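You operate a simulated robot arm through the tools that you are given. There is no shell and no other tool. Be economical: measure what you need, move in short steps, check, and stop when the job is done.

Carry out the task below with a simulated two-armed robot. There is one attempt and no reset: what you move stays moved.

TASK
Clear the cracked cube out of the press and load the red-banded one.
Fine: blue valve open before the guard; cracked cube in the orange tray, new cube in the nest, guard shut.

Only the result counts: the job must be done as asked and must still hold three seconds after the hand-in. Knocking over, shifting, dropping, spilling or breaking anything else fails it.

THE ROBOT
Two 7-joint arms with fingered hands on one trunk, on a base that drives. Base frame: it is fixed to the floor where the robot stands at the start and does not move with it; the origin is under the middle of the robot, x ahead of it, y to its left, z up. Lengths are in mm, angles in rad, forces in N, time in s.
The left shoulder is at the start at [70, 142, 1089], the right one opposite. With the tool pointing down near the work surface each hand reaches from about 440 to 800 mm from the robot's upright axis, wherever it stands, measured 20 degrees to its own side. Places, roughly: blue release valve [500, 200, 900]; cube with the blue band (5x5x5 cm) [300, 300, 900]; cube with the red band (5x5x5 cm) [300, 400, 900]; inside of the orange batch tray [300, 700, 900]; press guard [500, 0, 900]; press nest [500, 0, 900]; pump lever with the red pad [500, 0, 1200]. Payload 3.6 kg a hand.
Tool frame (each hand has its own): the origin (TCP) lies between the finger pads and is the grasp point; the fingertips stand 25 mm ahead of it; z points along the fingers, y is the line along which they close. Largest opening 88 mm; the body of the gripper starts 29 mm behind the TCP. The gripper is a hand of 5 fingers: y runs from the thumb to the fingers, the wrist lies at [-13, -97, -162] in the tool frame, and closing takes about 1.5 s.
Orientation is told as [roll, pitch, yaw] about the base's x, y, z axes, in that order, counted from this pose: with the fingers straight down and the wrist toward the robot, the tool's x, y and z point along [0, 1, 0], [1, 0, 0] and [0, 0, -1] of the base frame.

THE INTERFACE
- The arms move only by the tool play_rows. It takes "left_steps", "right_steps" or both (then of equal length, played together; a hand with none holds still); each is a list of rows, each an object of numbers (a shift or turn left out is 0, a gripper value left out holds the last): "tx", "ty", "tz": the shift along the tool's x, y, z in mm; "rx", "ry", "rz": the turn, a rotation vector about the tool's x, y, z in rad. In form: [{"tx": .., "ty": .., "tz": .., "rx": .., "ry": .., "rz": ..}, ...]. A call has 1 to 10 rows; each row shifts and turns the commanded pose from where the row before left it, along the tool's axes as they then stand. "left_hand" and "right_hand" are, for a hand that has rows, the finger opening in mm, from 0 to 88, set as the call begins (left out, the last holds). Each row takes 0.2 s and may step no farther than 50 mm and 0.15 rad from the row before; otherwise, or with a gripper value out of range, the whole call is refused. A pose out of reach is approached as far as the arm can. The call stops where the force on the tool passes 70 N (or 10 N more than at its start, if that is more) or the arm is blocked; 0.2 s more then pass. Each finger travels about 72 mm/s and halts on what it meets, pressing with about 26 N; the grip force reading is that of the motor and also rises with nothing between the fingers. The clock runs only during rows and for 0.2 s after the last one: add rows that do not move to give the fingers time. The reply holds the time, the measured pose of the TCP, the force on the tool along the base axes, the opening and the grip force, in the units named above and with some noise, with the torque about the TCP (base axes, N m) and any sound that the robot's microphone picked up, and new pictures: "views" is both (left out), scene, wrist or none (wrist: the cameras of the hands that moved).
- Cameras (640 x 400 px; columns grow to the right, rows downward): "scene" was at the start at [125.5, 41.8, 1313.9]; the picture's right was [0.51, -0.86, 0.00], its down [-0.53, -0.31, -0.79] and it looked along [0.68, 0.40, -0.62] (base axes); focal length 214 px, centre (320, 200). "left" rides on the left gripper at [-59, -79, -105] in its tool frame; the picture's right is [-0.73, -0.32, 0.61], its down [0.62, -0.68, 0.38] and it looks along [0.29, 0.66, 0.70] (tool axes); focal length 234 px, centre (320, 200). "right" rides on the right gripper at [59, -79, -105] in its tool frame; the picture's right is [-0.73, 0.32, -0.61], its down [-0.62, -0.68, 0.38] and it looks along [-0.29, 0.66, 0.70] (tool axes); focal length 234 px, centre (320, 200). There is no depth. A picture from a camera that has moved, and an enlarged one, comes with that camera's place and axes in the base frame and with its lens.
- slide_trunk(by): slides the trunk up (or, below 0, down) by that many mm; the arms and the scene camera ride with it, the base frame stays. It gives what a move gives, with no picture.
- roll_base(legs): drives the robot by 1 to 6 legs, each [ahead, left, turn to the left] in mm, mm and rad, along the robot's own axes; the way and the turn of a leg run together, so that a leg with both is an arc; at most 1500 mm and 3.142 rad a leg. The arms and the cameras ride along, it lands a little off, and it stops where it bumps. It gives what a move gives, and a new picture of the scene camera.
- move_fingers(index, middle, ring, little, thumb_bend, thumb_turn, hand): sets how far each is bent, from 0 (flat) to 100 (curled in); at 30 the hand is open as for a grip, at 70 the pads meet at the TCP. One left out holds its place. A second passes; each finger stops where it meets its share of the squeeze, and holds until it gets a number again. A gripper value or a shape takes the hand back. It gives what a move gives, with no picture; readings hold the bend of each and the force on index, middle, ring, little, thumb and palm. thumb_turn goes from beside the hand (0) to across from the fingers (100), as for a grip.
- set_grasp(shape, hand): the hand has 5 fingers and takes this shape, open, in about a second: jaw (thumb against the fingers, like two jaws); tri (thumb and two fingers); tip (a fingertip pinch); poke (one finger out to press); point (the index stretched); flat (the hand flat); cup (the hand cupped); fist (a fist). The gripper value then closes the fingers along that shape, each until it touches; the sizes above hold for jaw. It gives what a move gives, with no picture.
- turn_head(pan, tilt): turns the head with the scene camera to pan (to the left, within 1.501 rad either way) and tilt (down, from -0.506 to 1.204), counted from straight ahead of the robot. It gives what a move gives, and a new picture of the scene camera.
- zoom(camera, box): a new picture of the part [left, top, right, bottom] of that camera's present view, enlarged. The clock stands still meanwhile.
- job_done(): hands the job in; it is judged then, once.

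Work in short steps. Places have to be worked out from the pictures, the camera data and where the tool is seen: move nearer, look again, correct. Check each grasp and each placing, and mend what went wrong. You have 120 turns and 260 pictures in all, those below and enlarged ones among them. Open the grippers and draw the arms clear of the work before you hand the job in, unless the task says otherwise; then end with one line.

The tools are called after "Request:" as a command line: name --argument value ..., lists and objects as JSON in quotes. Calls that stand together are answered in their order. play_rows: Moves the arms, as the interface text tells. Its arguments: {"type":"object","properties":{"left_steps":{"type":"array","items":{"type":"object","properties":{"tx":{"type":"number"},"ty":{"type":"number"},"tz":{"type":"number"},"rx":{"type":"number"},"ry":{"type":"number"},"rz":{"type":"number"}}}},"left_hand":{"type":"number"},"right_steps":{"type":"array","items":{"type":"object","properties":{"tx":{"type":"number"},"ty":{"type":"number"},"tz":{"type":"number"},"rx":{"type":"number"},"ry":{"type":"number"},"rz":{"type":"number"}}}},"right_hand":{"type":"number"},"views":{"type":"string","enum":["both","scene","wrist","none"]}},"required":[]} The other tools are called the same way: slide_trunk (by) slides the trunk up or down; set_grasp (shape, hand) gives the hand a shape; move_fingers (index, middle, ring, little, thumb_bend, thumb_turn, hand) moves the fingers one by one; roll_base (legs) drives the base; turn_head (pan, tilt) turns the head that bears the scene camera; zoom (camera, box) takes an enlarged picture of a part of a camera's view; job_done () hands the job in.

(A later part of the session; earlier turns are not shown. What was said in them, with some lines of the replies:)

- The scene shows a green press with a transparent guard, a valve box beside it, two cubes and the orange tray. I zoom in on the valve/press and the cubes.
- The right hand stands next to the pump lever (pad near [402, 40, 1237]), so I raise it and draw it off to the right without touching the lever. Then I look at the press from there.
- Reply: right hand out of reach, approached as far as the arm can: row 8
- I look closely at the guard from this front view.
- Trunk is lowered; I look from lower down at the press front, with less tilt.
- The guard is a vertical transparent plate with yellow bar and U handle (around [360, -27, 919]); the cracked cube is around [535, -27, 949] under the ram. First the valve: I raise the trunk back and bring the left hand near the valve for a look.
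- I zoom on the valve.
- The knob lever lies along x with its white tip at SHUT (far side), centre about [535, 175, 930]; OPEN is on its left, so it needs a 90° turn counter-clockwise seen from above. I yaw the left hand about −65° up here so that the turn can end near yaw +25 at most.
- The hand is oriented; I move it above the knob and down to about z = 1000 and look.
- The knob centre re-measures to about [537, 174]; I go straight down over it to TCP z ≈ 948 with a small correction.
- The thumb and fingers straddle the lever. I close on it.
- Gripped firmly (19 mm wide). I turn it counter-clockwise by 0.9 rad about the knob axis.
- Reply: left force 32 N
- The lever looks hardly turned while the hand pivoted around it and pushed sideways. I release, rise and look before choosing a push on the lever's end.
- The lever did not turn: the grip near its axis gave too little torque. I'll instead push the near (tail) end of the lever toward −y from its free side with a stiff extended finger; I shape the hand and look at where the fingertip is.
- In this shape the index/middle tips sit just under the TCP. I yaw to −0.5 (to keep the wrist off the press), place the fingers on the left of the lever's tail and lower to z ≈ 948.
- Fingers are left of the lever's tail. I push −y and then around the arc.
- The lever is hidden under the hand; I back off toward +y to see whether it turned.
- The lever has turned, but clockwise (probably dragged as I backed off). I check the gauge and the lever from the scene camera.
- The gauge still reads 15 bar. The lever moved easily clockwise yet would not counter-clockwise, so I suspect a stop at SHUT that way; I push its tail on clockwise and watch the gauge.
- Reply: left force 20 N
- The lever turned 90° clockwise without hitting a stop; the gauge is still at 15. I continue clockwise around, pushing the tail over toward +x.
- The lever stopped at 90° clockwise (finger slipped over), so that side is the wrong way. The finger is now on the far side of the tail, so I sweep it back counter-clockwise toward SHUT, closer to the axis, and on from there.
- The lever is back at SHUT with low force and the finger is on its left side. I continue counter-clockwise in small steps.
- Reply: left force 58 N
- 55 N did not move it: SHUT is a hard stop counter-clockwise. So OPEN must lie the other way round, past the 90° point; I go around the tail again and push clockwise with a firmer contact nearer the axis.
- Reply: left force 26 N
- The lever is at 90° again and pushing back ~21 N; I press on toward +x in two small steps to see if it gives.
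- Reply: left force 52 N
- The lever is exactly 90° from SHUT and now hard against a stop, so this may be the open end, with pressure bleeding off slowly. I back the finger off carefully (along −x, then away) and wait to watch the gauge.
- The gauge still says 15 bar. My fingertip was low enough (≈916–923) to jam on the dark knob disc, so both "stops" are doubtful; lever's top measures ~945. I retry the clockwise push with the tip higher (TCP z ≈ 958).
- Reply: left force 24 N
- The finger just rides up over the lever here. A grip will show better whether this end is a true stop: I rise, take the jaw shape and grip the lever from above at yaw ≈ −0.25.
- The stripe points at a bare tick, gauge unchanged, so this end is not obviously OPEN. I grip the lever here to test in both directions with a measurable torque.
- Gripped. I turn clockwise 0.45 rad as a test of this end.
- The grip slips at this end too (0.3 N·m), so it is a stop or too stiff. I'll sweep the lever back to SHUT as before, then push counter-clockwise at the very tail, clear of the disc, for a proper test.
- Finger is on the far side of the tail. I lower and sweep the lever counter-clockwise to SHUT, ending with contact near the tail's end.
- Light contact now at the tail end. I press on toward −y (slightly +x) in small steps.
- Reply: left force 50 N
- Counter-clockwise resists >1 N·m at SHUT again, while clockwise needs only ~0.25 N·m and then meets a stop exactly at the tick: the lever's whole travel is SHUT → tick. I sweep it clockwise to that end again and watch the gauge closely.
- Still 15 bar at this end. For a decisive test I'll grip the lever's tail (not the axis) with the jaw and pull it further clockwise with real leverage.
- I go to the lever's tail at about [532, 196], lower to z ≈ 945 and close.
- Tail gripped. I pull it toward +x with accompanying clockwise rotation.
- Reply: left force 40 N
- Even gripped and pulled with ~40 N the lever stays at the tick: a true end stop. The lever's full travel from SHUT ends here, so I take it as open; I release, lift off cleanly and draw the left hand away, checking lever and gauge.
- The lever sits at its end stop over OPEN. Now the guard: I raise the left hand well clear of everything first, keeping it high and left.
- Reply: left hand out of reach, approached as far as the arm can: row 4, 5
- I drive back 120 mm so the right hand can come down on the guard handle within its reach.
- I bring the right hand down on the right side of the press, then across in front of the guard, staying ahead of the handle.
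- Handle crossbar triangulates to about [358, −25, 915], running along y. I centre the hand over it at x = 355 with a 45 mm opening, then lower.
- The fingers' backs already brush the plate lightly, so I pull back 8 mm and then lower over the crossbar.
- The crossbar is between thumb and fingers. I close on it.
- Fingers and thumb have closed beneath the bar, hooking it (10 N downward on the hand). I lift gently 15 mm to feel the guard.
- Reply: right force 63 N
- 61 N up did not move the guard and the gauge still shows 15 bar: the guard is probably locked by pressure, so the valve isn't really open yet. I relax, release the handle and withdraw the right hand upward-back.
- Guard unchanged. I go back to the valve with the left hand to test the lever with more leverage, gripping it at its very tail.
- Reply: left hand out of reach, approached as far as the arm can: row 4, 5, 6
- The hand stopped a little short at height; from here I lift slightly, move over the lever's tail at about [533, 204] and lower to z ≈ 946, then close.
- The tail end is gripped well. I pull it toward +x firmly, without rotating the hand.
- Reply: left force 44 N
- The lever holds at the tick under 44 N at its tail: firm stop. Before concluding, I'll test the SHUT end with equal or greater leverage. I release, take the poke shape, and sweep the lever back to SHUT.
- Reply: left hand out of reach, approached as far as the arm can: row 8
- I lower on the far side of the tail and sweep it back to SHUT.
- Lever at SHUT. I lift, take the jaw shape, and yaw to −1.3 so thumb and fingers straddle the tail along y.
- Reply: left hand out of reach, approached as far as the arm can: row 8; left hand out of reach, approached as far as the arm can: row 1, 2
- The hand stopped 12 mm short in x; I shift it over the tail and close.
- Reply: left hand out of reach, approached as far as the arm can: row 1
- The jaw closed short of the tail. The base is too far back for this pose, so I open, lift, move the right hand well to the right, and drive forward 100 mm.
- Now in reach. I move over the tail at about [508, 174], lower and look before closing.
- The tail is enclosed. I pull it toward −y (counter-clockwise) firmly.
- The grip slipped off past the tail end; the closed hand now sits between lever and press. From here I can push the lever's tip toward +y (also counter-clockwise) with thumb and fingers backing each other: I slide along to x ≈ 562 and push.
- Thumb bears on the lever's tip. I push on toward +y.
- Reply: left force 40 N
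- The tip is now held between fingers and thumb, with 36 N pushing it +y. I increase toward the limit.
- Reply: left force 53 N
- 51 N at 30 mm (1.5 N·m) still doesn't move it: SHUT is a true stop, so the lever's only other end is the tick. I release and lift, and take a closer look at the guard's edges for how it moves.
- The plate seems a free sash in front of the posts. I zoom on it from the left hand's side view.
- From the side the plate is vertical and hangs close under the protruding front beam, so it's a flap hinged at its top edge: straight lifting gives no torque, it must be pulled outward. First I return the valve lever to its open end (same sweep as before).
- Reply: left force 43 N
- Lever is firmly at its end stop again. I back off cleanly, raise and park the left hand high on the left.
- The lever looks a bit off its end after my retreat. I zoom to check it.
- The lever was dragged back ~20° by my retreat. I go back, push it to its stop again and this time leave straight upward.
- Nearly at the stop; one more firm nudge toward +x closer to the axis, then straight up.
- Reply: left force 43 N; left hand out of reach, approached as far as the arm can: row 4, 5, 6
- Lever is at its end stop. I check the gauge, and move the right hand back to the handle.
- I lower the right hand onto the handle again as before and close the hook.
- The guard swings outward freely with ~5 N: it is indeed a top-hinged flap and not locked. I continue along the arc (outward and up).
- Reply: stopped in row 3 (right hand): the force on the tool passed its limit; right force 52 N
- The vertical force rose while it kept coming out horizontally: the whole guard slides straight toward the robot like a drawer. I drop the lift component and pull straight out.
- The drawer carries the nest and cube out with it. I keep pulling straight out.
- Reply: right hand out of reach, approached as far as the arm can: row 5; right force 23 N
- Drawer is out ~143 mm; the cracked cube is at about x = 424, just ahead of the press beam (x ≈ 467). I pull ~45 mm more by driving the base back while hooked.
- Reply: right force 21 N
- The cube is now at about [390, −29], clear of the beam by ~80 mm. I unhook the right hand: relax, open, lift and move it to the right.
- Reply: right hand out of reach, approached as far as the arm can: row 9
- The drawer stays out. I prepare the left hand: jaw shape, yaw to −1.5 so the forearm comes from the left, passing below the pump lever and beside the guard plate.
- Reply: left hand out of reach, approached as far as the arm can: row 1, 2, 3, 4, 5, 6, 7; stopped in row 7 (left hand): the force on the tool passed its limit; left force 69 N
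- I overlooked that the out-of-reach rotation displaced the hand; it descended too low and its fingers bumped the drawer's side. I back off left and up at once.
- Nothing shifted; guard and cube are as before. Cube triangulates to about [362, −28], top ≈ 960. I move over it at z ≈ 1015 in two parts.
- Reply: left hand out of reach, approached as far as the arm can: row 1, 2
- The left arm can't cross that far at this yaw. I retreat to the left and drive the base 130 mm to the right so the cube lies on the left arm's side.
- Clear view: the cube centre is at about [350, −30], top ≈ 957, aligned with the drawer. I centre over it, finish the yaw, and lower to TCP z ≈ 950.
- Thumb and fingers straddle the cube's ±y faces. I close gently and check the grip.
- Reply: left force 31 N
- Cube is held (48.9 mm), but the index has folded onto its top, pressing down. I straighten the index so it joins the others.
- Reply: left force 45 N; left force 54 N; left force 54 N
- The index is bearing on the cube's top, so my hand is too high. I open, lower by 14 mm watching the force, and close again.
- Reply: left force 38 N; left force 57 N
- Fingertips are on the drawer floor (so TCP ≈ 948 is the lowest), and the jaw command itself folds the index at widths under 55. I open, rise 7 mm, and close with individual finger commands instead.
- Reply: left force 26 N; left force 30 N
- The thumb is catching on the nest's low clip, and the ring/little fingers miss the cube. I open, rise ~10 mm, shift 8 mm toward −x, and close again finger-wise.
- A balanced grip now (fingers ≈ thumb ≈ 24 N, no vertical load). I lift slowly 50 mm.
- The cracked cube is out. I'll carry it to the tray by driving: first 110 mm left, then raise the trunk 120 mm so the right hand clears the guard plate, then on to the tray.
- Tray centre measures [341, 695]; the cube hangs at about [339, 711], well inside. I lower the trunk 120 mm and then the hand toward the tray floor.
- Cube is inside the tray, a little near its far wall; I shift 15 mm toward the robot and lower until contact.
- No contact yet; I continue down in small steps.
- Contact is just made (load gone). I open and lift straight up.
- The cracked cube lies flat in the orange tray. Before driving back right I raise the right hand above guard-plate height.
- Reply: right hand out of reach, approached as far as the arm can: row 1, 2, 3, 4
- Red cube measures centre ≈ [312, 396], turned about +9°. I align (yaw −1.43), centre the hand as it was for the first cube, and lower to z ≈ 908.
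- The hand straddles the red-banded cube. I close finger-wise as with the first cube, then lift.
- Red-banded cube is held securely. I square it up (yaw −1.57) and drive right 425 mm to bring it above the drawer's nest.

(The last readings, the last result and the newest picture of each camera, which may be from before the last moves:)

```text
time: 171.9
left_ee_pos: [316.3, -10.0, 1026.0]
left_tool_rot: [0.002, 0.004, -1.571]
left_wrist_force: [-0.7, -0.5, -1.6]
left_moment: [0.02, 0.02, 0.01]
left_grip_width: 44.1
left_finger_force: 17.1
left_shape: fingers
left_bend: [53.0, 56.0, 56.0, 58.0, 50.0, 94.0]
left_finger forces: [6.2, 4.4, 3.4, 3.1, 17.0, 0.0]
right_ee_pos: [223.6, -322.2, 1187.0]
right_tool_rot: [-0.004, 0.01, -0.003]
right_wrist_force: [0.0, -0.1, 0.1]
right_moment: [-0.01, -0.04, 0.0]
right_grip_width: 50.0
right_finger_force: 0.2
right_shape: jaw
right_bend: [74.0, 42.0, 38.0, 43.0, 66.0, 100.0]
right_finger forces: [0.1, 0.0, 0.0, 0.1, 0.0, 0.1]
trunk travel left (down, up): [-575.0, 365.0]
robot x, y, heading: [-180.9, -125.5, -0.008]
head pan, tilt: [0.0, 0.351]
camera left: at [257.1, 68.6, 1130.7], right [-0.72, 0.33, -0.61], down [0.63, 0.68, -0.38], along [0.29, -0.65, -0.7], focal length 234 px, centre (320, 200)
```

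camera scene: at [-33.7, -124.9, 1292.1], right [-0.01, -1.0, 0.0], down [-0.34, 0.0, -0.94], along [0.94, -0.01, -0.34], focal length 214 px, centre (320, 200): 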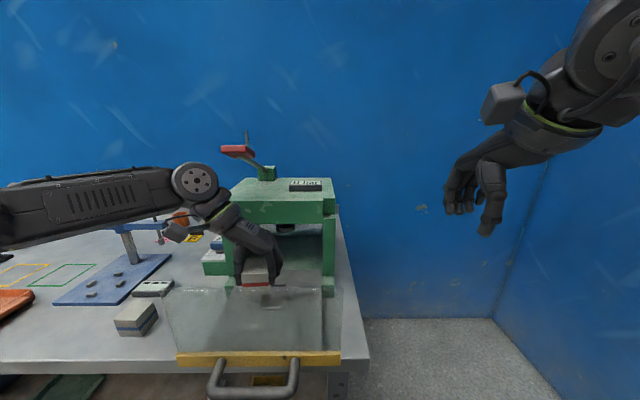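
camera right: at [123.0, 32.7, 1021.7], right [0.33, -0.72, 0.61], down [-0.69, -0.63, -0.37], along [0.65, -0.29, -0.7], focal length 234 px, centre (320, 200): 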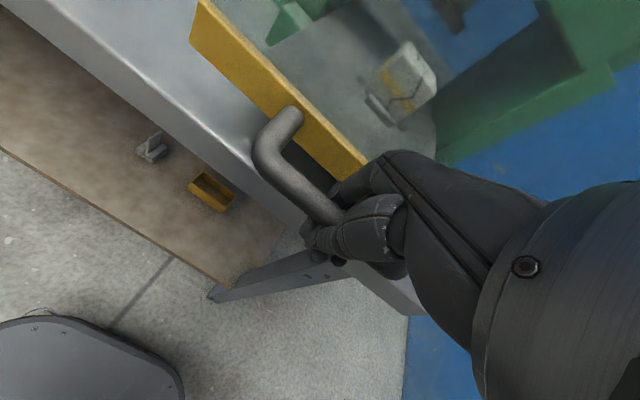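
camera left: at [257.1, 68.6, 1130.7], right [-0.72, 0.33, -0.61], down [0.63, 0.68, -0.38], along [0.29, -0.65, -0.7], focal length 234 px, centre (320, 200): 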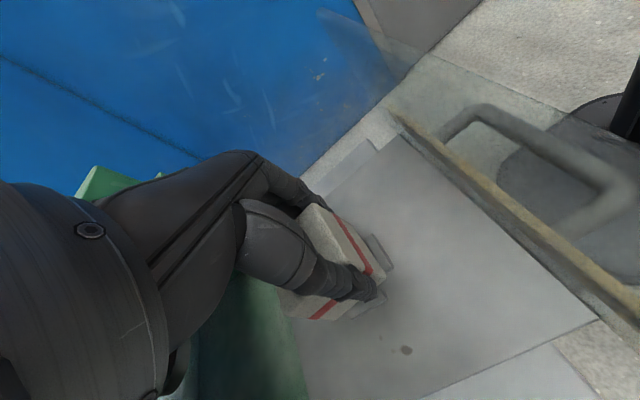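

I move to the nest position (TCP target [338.5, −32]) and lower to just above the clips for a look.

Request:
play_rows --left_steps '[{"tx": 11, "ty": 11}, {"tx": 11, "ty": 11}, {"tz": 25}, {"tz": 15}, {}]' --views "wrist"

Request:
zoom --camera "left" --box '[240, 170, 440, 350]'

```text
time: 173.2
left_ee_pos: [338.0, -29.8, 986.3]
left_tool_rot: [0.004, 0.003, -1.57]
left_wrist_force: [-0.3, 0.2, -1.9]
left_moment: [-0.04, 0.02, -0.01]
left_grip_width: 44.2
left_finger_force: 17.1
left_shape: fingers
left_bend: [53.0, 56.0, 57.0, 58.0, 50.0, 94.0]
left_finger forces: [6.2, 4.4, 3.3, 3.1, 16.8, 0.0]
right_ee_pos: [225.1, -321.4, 1185.5]
right_tool_rot: [-0.004, 0.011, -0.004]
right_wrist_force: [-0.2, 0.6, -0.3]
right_moment: [-0.03, -0.03, 0.01]
right_grip_width: 50.1
right_finger_force: 0.0
right_shape: jaw
right_bend: [74.0, 42.0, 38.0, 43.0, 66.0, 100.0]
right_finger forces: [0.1, 0.0, 0.1, 0.0, 0.1, 0.0]
trunk travel left (down, up): [-575.0, 365.0]
robot x, y, heading: [-178.6, -121.7, -0.005]
head pan, tilt: [0.0, 0.351]
camera left: at [279.4, 47.1, 1091.4], right [-0.72, 0.33, -0.61], down [0.63, 0.68, -0.38], along [0.29, -0.65, -0.7], focal length 234 px, centre (320, 200)
```

left: 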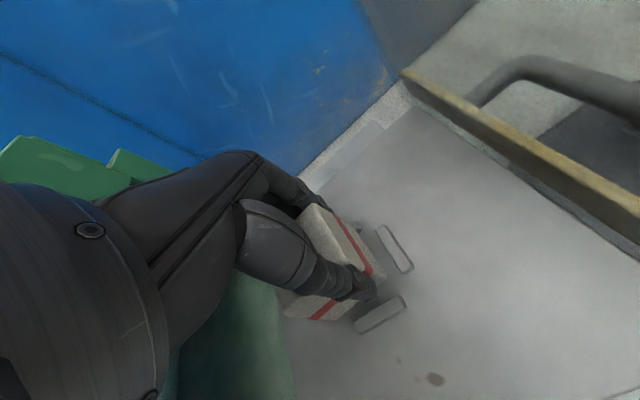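

```text
2.22 times, centred on (340, 260) of left
camera zoom: at [279.4, 47.1, 1091.4], right [-0.72, 0.33, -0.61], down [0.63, 0.68, -0.38], along [0.29, -0.65, -0.7], focal length 520 px, centre (276, 67)
```

zoom: 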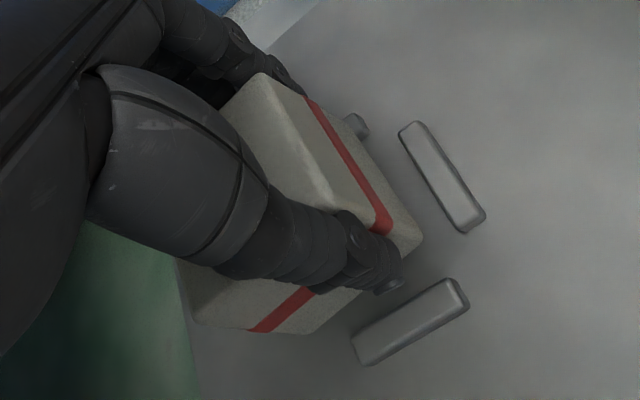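

The predicted landing leaves about 6 mm to the clips on both visible sides, i.e. centred. I lower slowly to the nest floor (expected at TCP ≈ 965).

Request:
play_rows --left_steps '[{"tz": 8}, {"tz": 6}, {"tz": 4}]' --views "none"

Request:
play_rows --left_steps '[{"tz": 3}, {}]' --views "wrist"

```text
time: 173.9
left_ee_pos: [336.9, -30.6, 970.7]
left_tool_rot: [0.008, 0.004, -1.571]
left_wrist_force: [-2.7, -0.2, 9.7]
left_moment: [-0.15, -0.33, 0.04]
left_grip_width: 44.2
left_finger_force: 17.4
left_shape: fingers
left_bend: [53.0, 56.0, 56.0, 59.0, 50.0, 93.0]
left_finger forces: [5.7, 4.4, 3.8, 3.2, 18.1, 0.0]
right_ee_pos: [223.6, -322.1, 1187.4]
right_tool_rot: [-0.006, 0.008, -0.003]
right_wrist_force: [0.6, -0.1, -0.1]
right_moment: [0.0, -0.03, 0.02]
right_grip_width: 49.8
right_finger_force: 0.0
right_shape: jaw
right_bend: [74.0, 42.0, 38.0, 43.0, 66.0, 100.0]
right_finger forces: [0.0, 0.1, 0.1, 0.0, 0.1, 0.1]
trunk travel left (down, up): [-575.0, 365.0]
robot x, y, heading: [-175.1, -122.8, -0.006]
head pan, tilt: [0.0, 0.351]
```

```text
time: 174.6
left_ee_pos: [336.5, -31.0, 967.6]
left_tool_rot: [0.007, 0.002, -1.571]
left_wrist_force: [-1.5, -0.7, 12.3]
left_moment: [-0.21, -0.47, 0.0]
left_grip_width: 44.2
left_finger_force: 18.6
left_shape: fingers
left_bend: [54.0, 56.0, 56.0, 59.0, 50.0, 93.0]
left_finger forces: [5.4, 4.7, 4.5, 3.4, 18.2, 0.1]
right_ee_pos: [221.8, -321.4, 1187.6]
right_tool_rot: [-0.004, 0.008, -0.003]
right_wrist_force: [0.6, 0.4, 0.0]
right_moment: [-0.01, 0.01, 0.0]
right_grip_width: 49.9
right_finger_force: 0.2
right_shape: jaw
right_bend: [74.0, 42.0, 38.0, 43.0, 66.0, 100.0]
right_finger forces: [0.0, 0.0, 0.1, 0.0, 0.1, 0.0]
trunk travel left (down, up): [-575.0, 365.0]
robot x, y, heading: [-177.5, -121.8, -0.006]
head pan, tilt: [0.0, 0.351]
camera left: at [277.7, 46.6, 1071.2], right [-0.72, 0.33, -0.61], down [0.63, 0.68, -0.38], along [0.29, -0.65, -0.7], focal length 234 px, centre (320, 200)
```

left: 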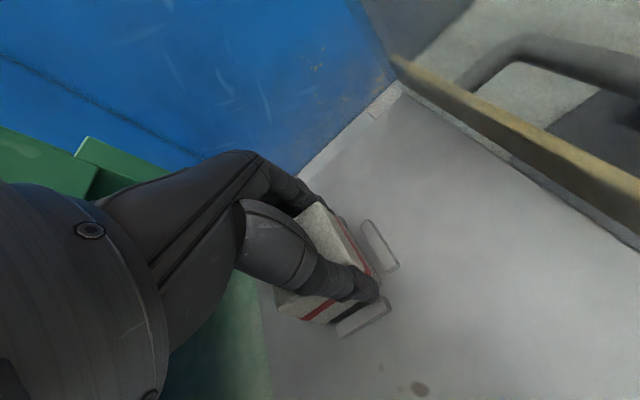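

Contact comes early and off-centre (force acts at the far +x edge), so the cube's far side sits on a clip. I lift 6 mm, shift 5 mm toward −x, and lower again.

Request:
play_rows --left_steps '[{"tz": -7}, {"tx": -5}, {"tz": 5}, {"tz": 4}, {"tz": 3}]' --views "none"

Request:
zoom --camera "left" --box '[240, 170, 440, 350]'

```text
time: 175.8
left_ee_pos: [332.3, -30.6, 963.1]
left_tool_rot: [0.007, 0.0, -1.569]
left_wrist_force: [0.9, 4.0, 16.5]
left_moment: [-0.2, 0.1, -0.09]
left_grip_width: 44.2
left_finger_force: 18.7
left_shape: fingers
left_bend: [54.0, 56.0, 57.0, 59.0, 50.0, 94.0]
left_finger forces: [5.8, 4.9, 3.4, 2.9, 19.7, 0.0]
right_ee_pos: [223.4, -320.9, 1188.1]
right_tool_rot: [-0.003, 0.008, -0.003]
right_wrist_force: [-0.6, -0.4, 0.7]
right_moment: [0.0, 0.02, -0.01]
right_grip_width: 50.0
right_finger_force: 0.0
right_shape: jaw
right_bend: [74.0, 42.0, 38.0, 43.0, 66.0, 100.0]
right_finger forces: [0.0, 0.0, 0.1, 0.0, 0.1, 0.0]
trunk travel left (down, up): [-575.0, 365.0]
robot x, y, heading: [-176.3, -122.2, -0.01]
head pan, tilt: [0.0, 0.351]
```

```text
2.22 times, centred on (340, 260) of left
camera zoom: at [273.5, 47.6, 1067.3], right [-0.72, 0.32, -0.61], down [0.63, 0.68, -0.38], along [0.29, -0.66, -0.7], focal length 520 px, centre (276, 67)
```

zoom: 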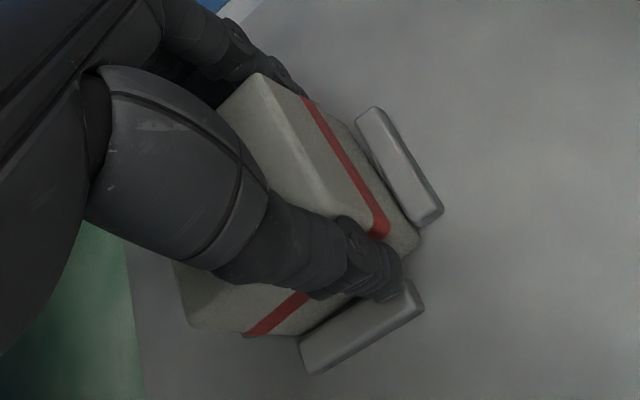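

Force is now centred under the cube and the height (≈963) matches the nest floor; the cube sits inside the clips. I release and lift straight up.

Request:
play_rows --left_steps '[{"tz": -2}, {}, {}, {}, {}, {"tz": -15}, {"tz": -25}, {"tz": -25}]' --left_hand 88 --views "wrist"

Request:
zoom --camera "left" --box '[280, 160, 460, 340]'

```text
time: 177.6
left_ee_pos: [331.9, -30.0, 1028.3]
left_tool_rot: [0.004, 0.005, -1.57]
left_wrist_force: [0.4, 0.6, -0.9]
left_moment: [0.02, 0.01, 0.01]
left_grip_width: 87.6
left_finger_force: 0.0
left_shape: jaw
left_bend: [30.0, 30.0, 30.0, 30.0, 30.0, 98.0]
left_finger forces: [0.0, 0.0, 0.0, 0.1, 0.0, 0.0]
right_ee_pos: [224.3, -321.8, 1186.1]
right_tool_rot: [-0.004, 0.011, -0.002]
right_wrist_force: [0.1, -0.9, 1.1]
right_moment: [0.01, -0.01, 0.01]
right_grip_width: 50.1
right_finger_force: 0.2
right_shape: jaw
right_bend: [74.0, 42.0, 38.0, 43.0, 66.0, 100.0]
right_finger forces: [0.1, 0.1, 0.0, 0.0, 0.0, 0.0]
trunk travel left (down, up): [-575.0, 365.0]
robot x, y, heading: [-175.0, -119.4, -0.007]
head pan, tilt: [0.0, 0.351]
camera left: at [273.5, 47.5, 1132.4], right [-0.72, 0.33, -0.61], down [0.63, 0.68, -0.38], along [0.29, -0.65, -0.7], focal length 234 px, centre (320, 200)
```

left: 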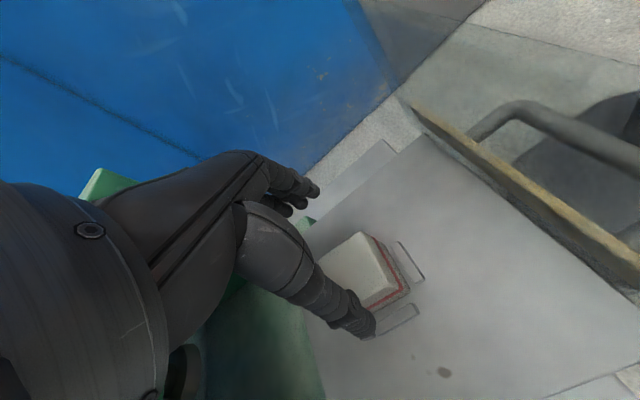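

```text
2.22 times, centred on (370, 250) of left
camera zoom: at [273.5, 47.5, 1132.4], right [-0.72, 0.33, -0.61], down [0.63, 0.68, -0.38], along [0.29, -0.65, -0.7], focal length 520 px, centre (209, 89)
```

zoom: 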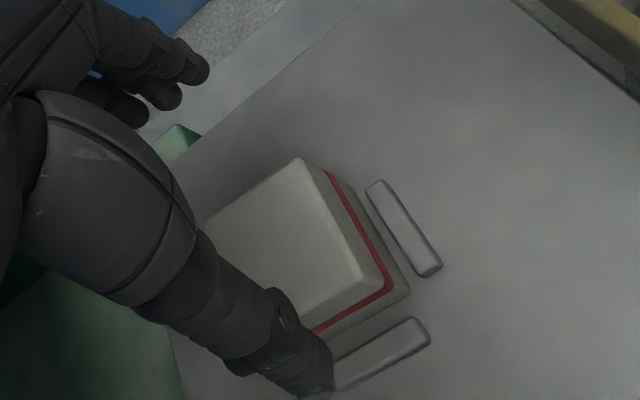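

The red-banded cube sits flat between the nest clips. I withdraw the left hand left and up, turning it back, then drive back 60 and left 120 to set up the right hand for closing the guard.

Request:
play_rows --left_steps '[{"ty": -45}, {"ty": -45}, {"rz": -0.15, "tz": -10}, {"rz": -0.15, "tz": -10}, {"rz": -0.15, "tz": -15}, {"rz": -0.15, "tz": -15}, {"rz": -0.15, "tz": -15}, {"rz": -0.15, "tz": -15}, {"rz": -0.15, "tz": -15}]' --views "none"

Request:
roll_base --legs '[[-60, 0, 0], [0, 120, 0.007]]'

Request:
play_rows --right_steps '[{"tz": 45, "ty": -10}, {"tz": 40}, {"tx": 45}, {"tx": 45}, {"tx": 45}, {"tx": 40}]' --right_hand 45 --views "both"

```text
time: 179.6
left_ee_pos: [331.9, 58.6, 1122.7]
left_tool_rot: [0.007, 0.0, -0.521]
left_wrist_force: [-0.3, 0.1, -0.8]
left_moment: [0.0, 0.0, 0.0]
left_grip_width: 87.7
left_finger_force: 0.0
left_shape: jaw
left_bend: [30.0, 30.0, 30.0, 30.0, 30.0, 98.0]
left_finger forces: [0.0, 0.0, 0.0, 0.0, 0.0, 0.0]
right_ee_pos: [224.0, -321.9, 1186.4]
right_tool_rot: [-0.003, 0.009, -0.004]
right_wrist_force: [-0.4, 0.0, -0.1]
right_moment: [0.01, 0.0, -0.02]
right_grip_width: 49.6
right_finger_force: 0.1
right_shape: jaw
right_bend: [74.0, 42.0, 38.0, 43.0, 66.0, 100.0]
right_finger forces: [0.0, 0.1, 0.0, 0.1, 0.1, 0.1]
trunk travel left (down, up): [-575.0, 365.0]
robot x, y, heading: [-178.2, -120.1, -0.006]
head pan, tilt: [0.0, 0.351]
```

```text
time: 181.3
left_ee_pos: [270.4, 179.7, 1123.2]
left_tool_rot: [0.006, -0.002, -0.517]
left_wrist_force: [0.2, 0.5, -0.3]
left_moment: [-0.03, -0.04, -0.01]
left_grip_width: 87.9
left_finger_force: 0.0
left_shape: jaw
left_bend: [30.0, 30.0, 30.0, 30.0, 30.0, 98.0]
left_finger forces: [0.1, 0.0, 0.0, 0.1, 0.0, 0.0]
right_ee_pos: [164.2, -201.5, 1186.1]
right_tool_rot: [-0.003, 0.011, -0.001]
right_wrist_force: [-0.5, 0.7, 0.2]
right_moment: [0.01, 0.02, 0.0]
right_grip_width: 49.6
right_finger_force: 0.1
right_shape: jaw
right_bend: [74.0, 42.0, 38.0, 43.0, 66.0, 100.0]
right_finger forces: [0.0, 0.0, 0.0, 0.0, 0.1, 0.0]
trunk travel left (down, up): [-575.0, 365.0]
robot x, y, heading: [-243.1, -4.7, 0.001]
head pan, tilt: [0.0, 0.351]
camera scene: at [-94.2, -6.6, 1292.0], right [0.0, -1.0, 0.0], down [-0.34, 0.0, -0.94], along [0.94, 0.0, -0.34], focal length 214 px, centre (320, 200)
```

scene: 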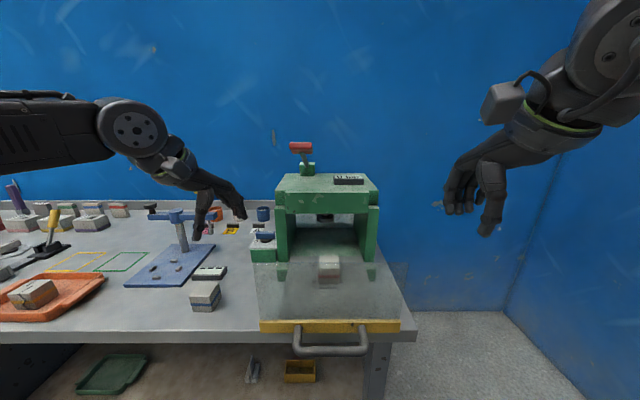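

```text
time: 182.8
left_ee_pos: [270.1, 181.1, 1121.3]
left_tool_rot: [0.003, -0.001, -0.517]
left_wrist_force: [-0.2, 0.2, 0.3]
left_moment: [0.0, 0.02, 0.01]
left_grip_width: 87.8
left_finger_force: 0.1
left_shape: jaw
left_bend: [30.0, 30.0, 30.0, 30.0, 30.0, 98.0]
left_finger forces: [0.0, 0.1, 0.0, 0.0, 0.0, 0.0]
right_ee_pos: [153.3, -24.9, 1100.0]
right_tool_rot: [-0.005, 0.01, -0.001]
right_wrist_force: [0.5, 0.0, 0.0]
right_moment: [0.01, 0.01, -0.01]
right_grip_width: 45.3
right_finger_force: 0.1
right_shape: jaw
right_bend: [74.0, 44.0, 40.0, 42.0, 69.0, 100.0]
right_finger forces: [0.1, 0.0, 0.0, 0.0, 0.0, 0.0]
trunk travel left (down, up): [-575.0, 365.0]
robot x, y, heading: [-240.2, -7.8, -0.007]
head pan, tilt: [0.0, 0.351]
camera scene: at [-94.3, -4.0, 1292.0], right [0.0, -1.0, 0.0], down [-0.34, 0.0, -0.94], along [0.94, 0.0, -0.34], focal length 214 px, centre (320, 200)
camera right: at [74.8, 33.3, 1205.9], right [0.33, -0.72, 0.61], down [-0.68, -0.63, -0.37], along [0.65, -0.29, -0.7], focal length 234 px, centre (320, 200)
```

scene: 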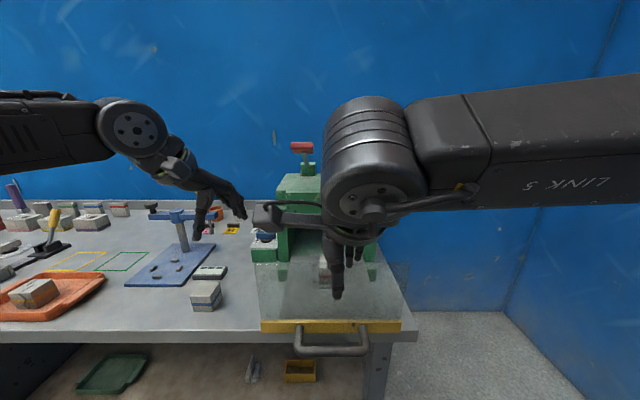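
right: 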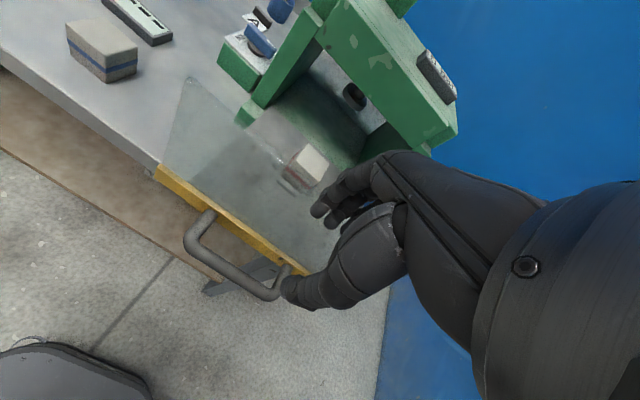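

The handle bar is at x ≈ 170 as expected. I lower the right hand over it as before and close the hook.

Request:
play_rows --right_steps '[{"tz": 45, "ty": 2}, {"tz": 45}, {"tz": 45}, {"tz": 35}, {"tz": 17}]' --right_hand 45 --views "none"

Request:
play_rows --right_steps '[{}, {}, {}, {}, {}, {}]' --right_hand 0 --views "wrist"

```text
time: 183.9
left_ee_pos: [270.4, 180.0, 1122.0]
left_tool_rot: [0.005, -0.002, -0.517]
left_wrist_force: [0.5, -0.4, 0.1]
left_moment: [0.03, -0.01, 0.0]
left_grip_width: 87.7
left_finger_force: 0.1
left_shape: jaw
left_bend: [30.0, 30.0, 30.0, 30.0, 30.0, 98.0]
left_finger forces: [0.0, 0.0, 0.0, 0.0, 0.0, 0.1]
right_ee_pos: [154.8, -25.9, 914.4]
right_tool_rot: [-0.003, 0.011, -0.001]
right_wrist_force: [-1.0, 0.0, 0.2]
right_moment: [-0.01, -0.01, -0.02]
right_grip_width: 44.9
right_finger_force: 0.0
right_shape: jaw
right_bend: [74.0, 44.0, 40.0, 42.0, 69.0, 100.0]
right_finger forces: [0.0, 1.3, 0.1, 0.0, 0.0, 0.0]
trunk travel left (down, up): [-575.0, 365.0]
robot x, y, heading: [-241.0, -5.2, -0.003]
head pan, tilt: [0.0, 0.351]
```

```text
time: 185.3
left_ee_pos: [271.1, 179.1, 1122.2]
left_tool_rot: [0.006, -0.002, -0.517]
left_wrist_force: [-0.4, -0.7, 0.5]
left_moment: [-0.03, -0.04, -0.01]
left_grip_width: 87.7
left_finger_force: 0.1
left_shape: jaw
left_bend: [30.0, 30.0, 30.0, 30.0, 30.0, 98.0]
left_finger forces: [0.1, 0.0, 0.1, 0.1, 0.0, 0.1]
right_ee_pos: [155.1, -26.8, 913.4]
right_tool_rot: [-0.003, 0.011, 0.0]
right_wrist_force: [-2.4, 1.7, -10.4]
right_moment: [-0.01, 0.06, -0.03]
right_grip_width: 0.2
right_finger_force: 25.8
right_shape: jaw
right_bend: [71.0, 55.0, 72.0, 56.0, 73.0, 100.0]
right_finger forces: [12.5, 0.0, 0.0, 2.4, 18.9, 0.1]
trunk travel left (down, up): [-575.0, 365.0]
robot x, y, heading: [-236.9, -6.8, 0.001]
head pan, tilt: [0.0, 0.351]
camera right: at [76.5, 31.7, 1020.2], right [0.33, -0.72, 0.61], down [-0.69, -0.63, -0.37], along [0.65, -0.29, -0.7], focal length 234 px, centre (320, 200)
```

right: 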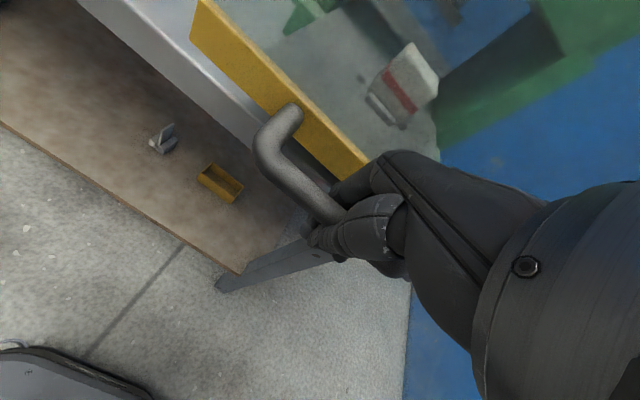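

Hooked again. I push the drawer in smoothly with the arm.

Request:
play_rows --right_steps '[{"ty": 8}, {"ty": 13}, {"ty": 15}, {"ty": 15}, {"ty": 15}, {"ty": 15}, {"ty": 15}, {"ty": 15}, {"ty": 15}, {"ty": 14}]' --views "scene"

```text
time: 187.6
left_ee_pos: [271.3, 181.3, 1123.1]
left_tool_rot: [0.007, -0.002, -0.515]
left_wrist_force: [-0.7, 0.1, -0.1]
left_moment: [0.01, 0.0, -0.02]
left_grip_width: 87.6
left_finger_force: 0.2
left_shape: jaw
left_bend: [30.0, 30.0, 30.0, 30.0, 30.0, 98.0]
left_finger forces: [0.0, 0.1, 0.1, 0.0, 0.1, 0.1]
right_ee_pos: [293.1, -26.3, 913.8]
right_tool_rot: [-0.004, 0.01, 0.0]
right_wrist_force: [-1.0, 1.6, 1.6]
right_moment: [-0.05, -0.04, -0.03]
right_grip_width: 0.1
right_finger_force: 26.4
right_shape: jaw
right_bend: [71.0, 55.0, 72.0, 56.0, 73.0, 100.0]
right_finger forces: [12.6, 0.0, 0.1, 2.3, 16.8, 0.0]
trunk travel left (down, up): [-575.0, 365.0]
robot x, y, heading: [-234.9, -3.4, -0.002]
head pan, tilt: [0.0, 0.351]
camera scene: at [-94.8, -5.6, 1292.2], right [0.0, -1.0, 0.0], down [-0.34, 0.0, -0.94], along [0.94, 0.0, -0.34], focal length 214 px, centre (320, 200)
```

scene: 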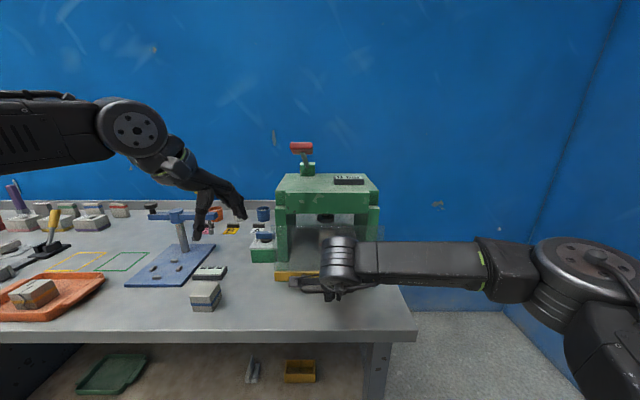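

Nearly in; I push the last ~55 mm gently until it stops.

Request:
play_rows --right_steps '[{"ty": 12}, {"ty": 12}, {"ty": 10}, {"ty": 8}, {"ty": 6}, {"ty": 5}, {"ty": 4}, {"ty": 4}]' --views "both"

```text
time: 189.3
left_ee_pos: [266.6, 180.2, 1124.1]
left_tool_rot: [0.007, -0.008, -0.516]
left_wrist_force: [-0.2, 0.1, -1.2]
left_moment: [0.03, -0.02, 0.0]
left_grip_width: 87.9
left_finger_force: 0.0
left_shape: jaw
left_bend: [30.0, 30.0, 30.0, 30.0, 30.0, 98.0]
left_finger forces: [0.0, 0.1, 0.0, 0.0, 0.0, 0.0]
right_ee_pos: [348.1, -25.1, 914.8]
right_tool_rot: [-0.004, 0.01, 0.002]
right_wrist_force: [-35.9, 3.6, -12.4]
right_moment: [-0.07, -0.17, -0.07]
right_grip_width: 0.0
right_finger_force: 25.8
right_shape: jaw
right_bend: [71.0, 55.0, 72.0, 71.0, 76.0, 100.0]
right_finger forces: [6.0, 0.1, 0.0, 0.4, 39.8, 0.1]
trunk travel left (down, up): [-575.0, 365.0]
robot x, y, heading: [-236.7, 2.6, -0.001]
head pan, tilt: [0.0, 0.351]
camera scene: at [-101.0, -5.1, 1292.6], right [0.0, -1.0, 0.0], down [-0.34, 0.0, -0.94], along [0.94, 0.0, -0.34], focal length 214 px, centre (320, 200)
camera right: at [270.3, 32.2, 1019.8], right [0.33, -0.72, 0.61], down [-0.68, -0.63, -0.37], along [0.65, -0.29, -0.7], focal length 234 px, centre (320, 200)
```

scene: 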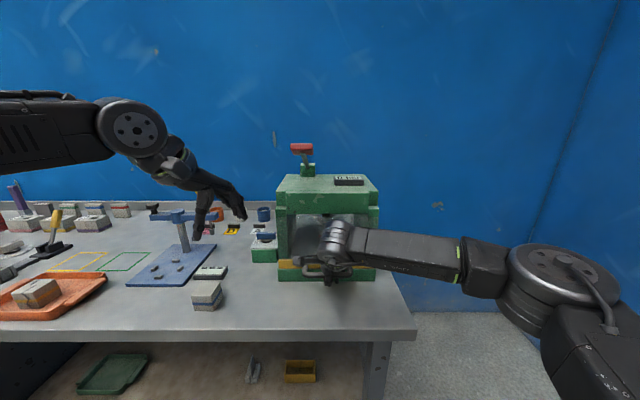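
right: 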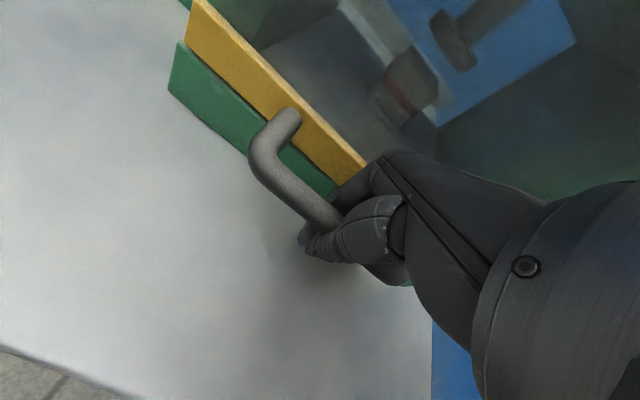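

The guard is home (36 N against its stop, bar flush as at the start). I open the hand, lift straight up and away, then check that it stays shut.

Request:
play_rows --right_steps '[{"ty": -3}, {}, {}, {}, {"tz": -15}, {"tz": -30}, {"tz": -35}, {"ty": -35, "tz": -20}, {"ty": -30, "tx": -35}, {"tx": -45}]' --right_hand 45 --views "scene"

Request:
zoom --camera "scene" --box '[235, 165, 405, 300]'

```text
time: 191.6
left_ee_pos: [272.4, 179.1, 1123.1]
left_tool_rot: [0.007, 0.0, -0.517]
left_wrist_force: [0.1, -0.1, -0.2]
left_moment: [0.03, 0.01, 0.01]
left_grip_width: 87.8
left_finger_force: 0.1
left_shape: jaw
left_bend: [30.0, 30.0, 30.0, 30.0, 30.0, 98.0]
left_finger forces: [0.0, 0.1, 0.0, 0.1, 0.1, 0.0]
right_ee_pos: [288.3, -107.7, 1013.9]
right_tool_rot: [-0.001, 0.011, 0.0]
right_wrist_force: [-0.5, -0.2, 0.0]
right_moment: [0.03, -0.01, -0.04]
right_grip_width: 44.7
right_finger_force: 0.0
right_shape: jaw
right_bend: [74.0, 44.0, 41.0, 42.0, 69.0, 100.0]
right_finger forces: [0.0, 0.1, 0.0, 0.0, 0.0, 0.0]
trunk travel left (down, up): [-575.0, 365.0]
robot x, y, heading: [-239.8, -3.4, -0.008]
head pan, tilt: [0.0, 0.351]
camera scene: at [-94.4, -7.9, 1292.1], right [0.0, -1.0, 0.0], down [-0.34, 0.0, -0.94], along [0.94, 0.0, -0.34], focal length 214 px, centre (320, 200)
```

scene: 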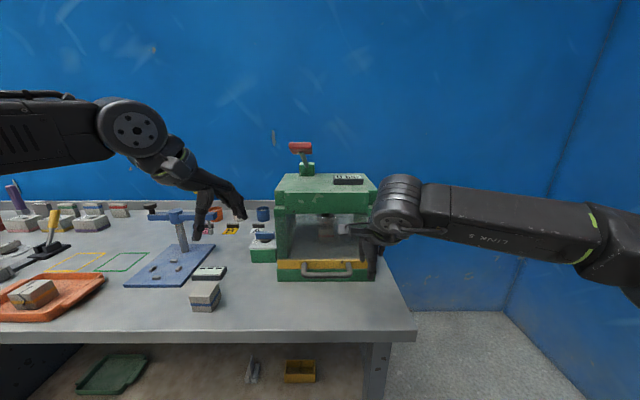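

```text
2.96 times, centred on (320, 232) of scene
camera zoom: at [-94.4, -7.9, 1292.1], right [0.0, -1.0, 0.0], down [-0.34, 0.0, -0.94], along [0.94, 0.0, -0.34], focal length 636 px, centre (320, 104)
```

zoom: 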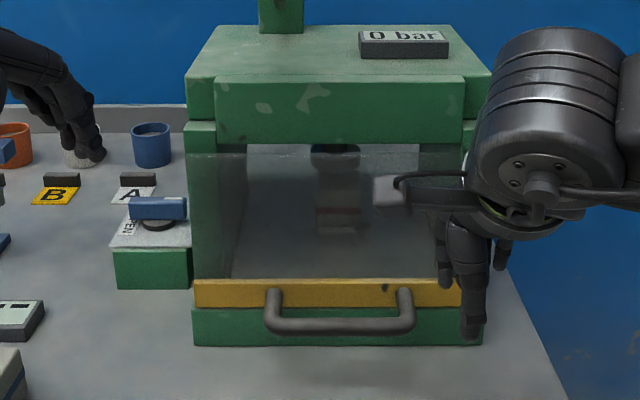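

The gauge now reads 0 bar, the guard is flush, and the red-banded cube is visible under the ram. I draw both arms clear and take a last close look.

Request:
play_rows --right_steps '[{"tx": -45, "tz": -10}, {"tx": -45, "tz": -10}, {"tx": -45}, {"tx": -45}, {"tx": -30}, {}, {}]' --left_steps '[{"ty": -20}, {"ty": -20}, {"tz": -20}, {}, {}, {}, {}]' --right_hand 80 --views "scene"

Request:
zoom --camera "scene" --box '[265, 200, 390, 290]'

Request:
zoom --camera "scene" --box '[0, 220, 240, 330]'

```text
time: 193.2
left_ee_pos: [234.3, 200.6, 1143.2]
left_tool_rot: [0.005, -0.002, -0.515]
left_wrist_force: [-0.7, -0.8, 0.2]
left_moment: [-0.04, 0.02, 0.01]
left_grip_width: 87.7
left_finger_force: 0.1
left_shape: jaw
left_bend: [30.0, 30.0, 30.0, 30.0, 30.0, 98.0]
left_finger forces: [0.0, 0.0, 0.1, 0.0, 0.0, 0.0]
right_ee_pos: [288.1, -317.6, 1034.6]
right_tool_rot: [-0.003, 0.01, 0.0]
right_wrist_force: [-0.4, -0.5, 0.9]
right_moment: [0.04, -0.05, -0.01]
right_grip_width: 80.2
right_finger_force: 0.0
right_shape: jaw
right_bend: [30.0, 32.0, 30.0, 31.0, 32.0, 98.0]
right_finger forces: [0.0, 0.0, 0.1, 0.1, 0.0, 0.0]
trunk travel left (down, up): [-575.0, 365.0]
robot x, y, heading: [-239.0, -1.7, -0.006]
head pan, tilt: [0.0, 0.351]
camera scene: at [-94.6, -6.2, 1292.1], right [0.0, -1.0, 0.0], down [-0.34, 0.0, -0.94], along [0.94, 0.0, -0.34], focal length 214 px, centre (320, 200)
```

scene: 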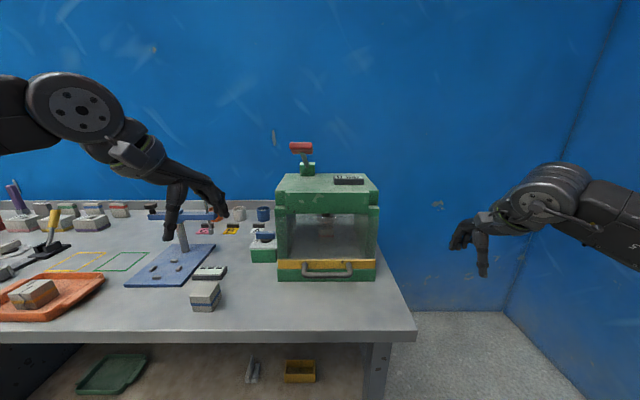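

```text
4.44 times, centred on (328, 245) of scene
camera zoom: at [-94.6, -6.2, 1292.1], right [0.0, -1.0, 0.0], down [-0.34, 0.0, -0.94], along [0.94, 0.0, -0.34], focal length 953 px, centre (287, 0)
```

zoom: 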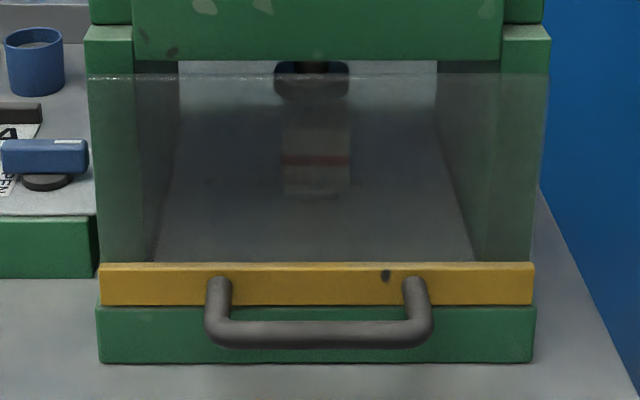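

```text
2.67 times, centred on (120, 275) of scene
camera zoom: at [-94.6, -6.2, 1292.1], right [0.0, -1.0, 0.0], down [-0.34, 0.0, -0.94], along [0.94, 0.0, -0.34], focal length 572 px, centre (853, 0)
```

zoom: 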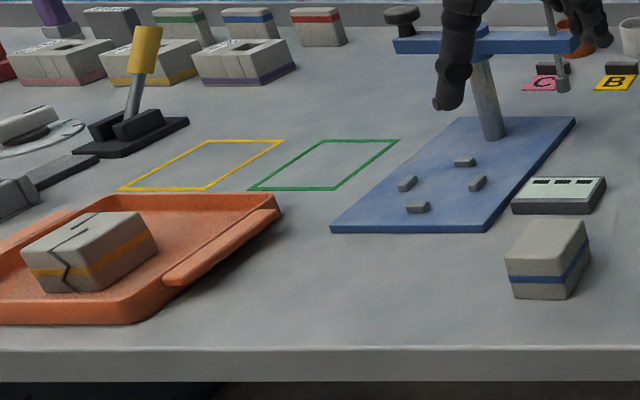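

Everything is in place: the valve lever is at its open end, the gauge reads 0 bar, the red-banded cube is in the nest, the guard is shut and the cracked cube is in the orange tray. The arms are clear, so I hand in.

Request:
job_done

```text
The job is handed in.
```

The cracked cube is in the orange tray, the red-banded cube is in the nest with the guard shut, and the blue valve was turned before the guard; the gauge still read 15 bar when I opened the guard and 0 bar only later.
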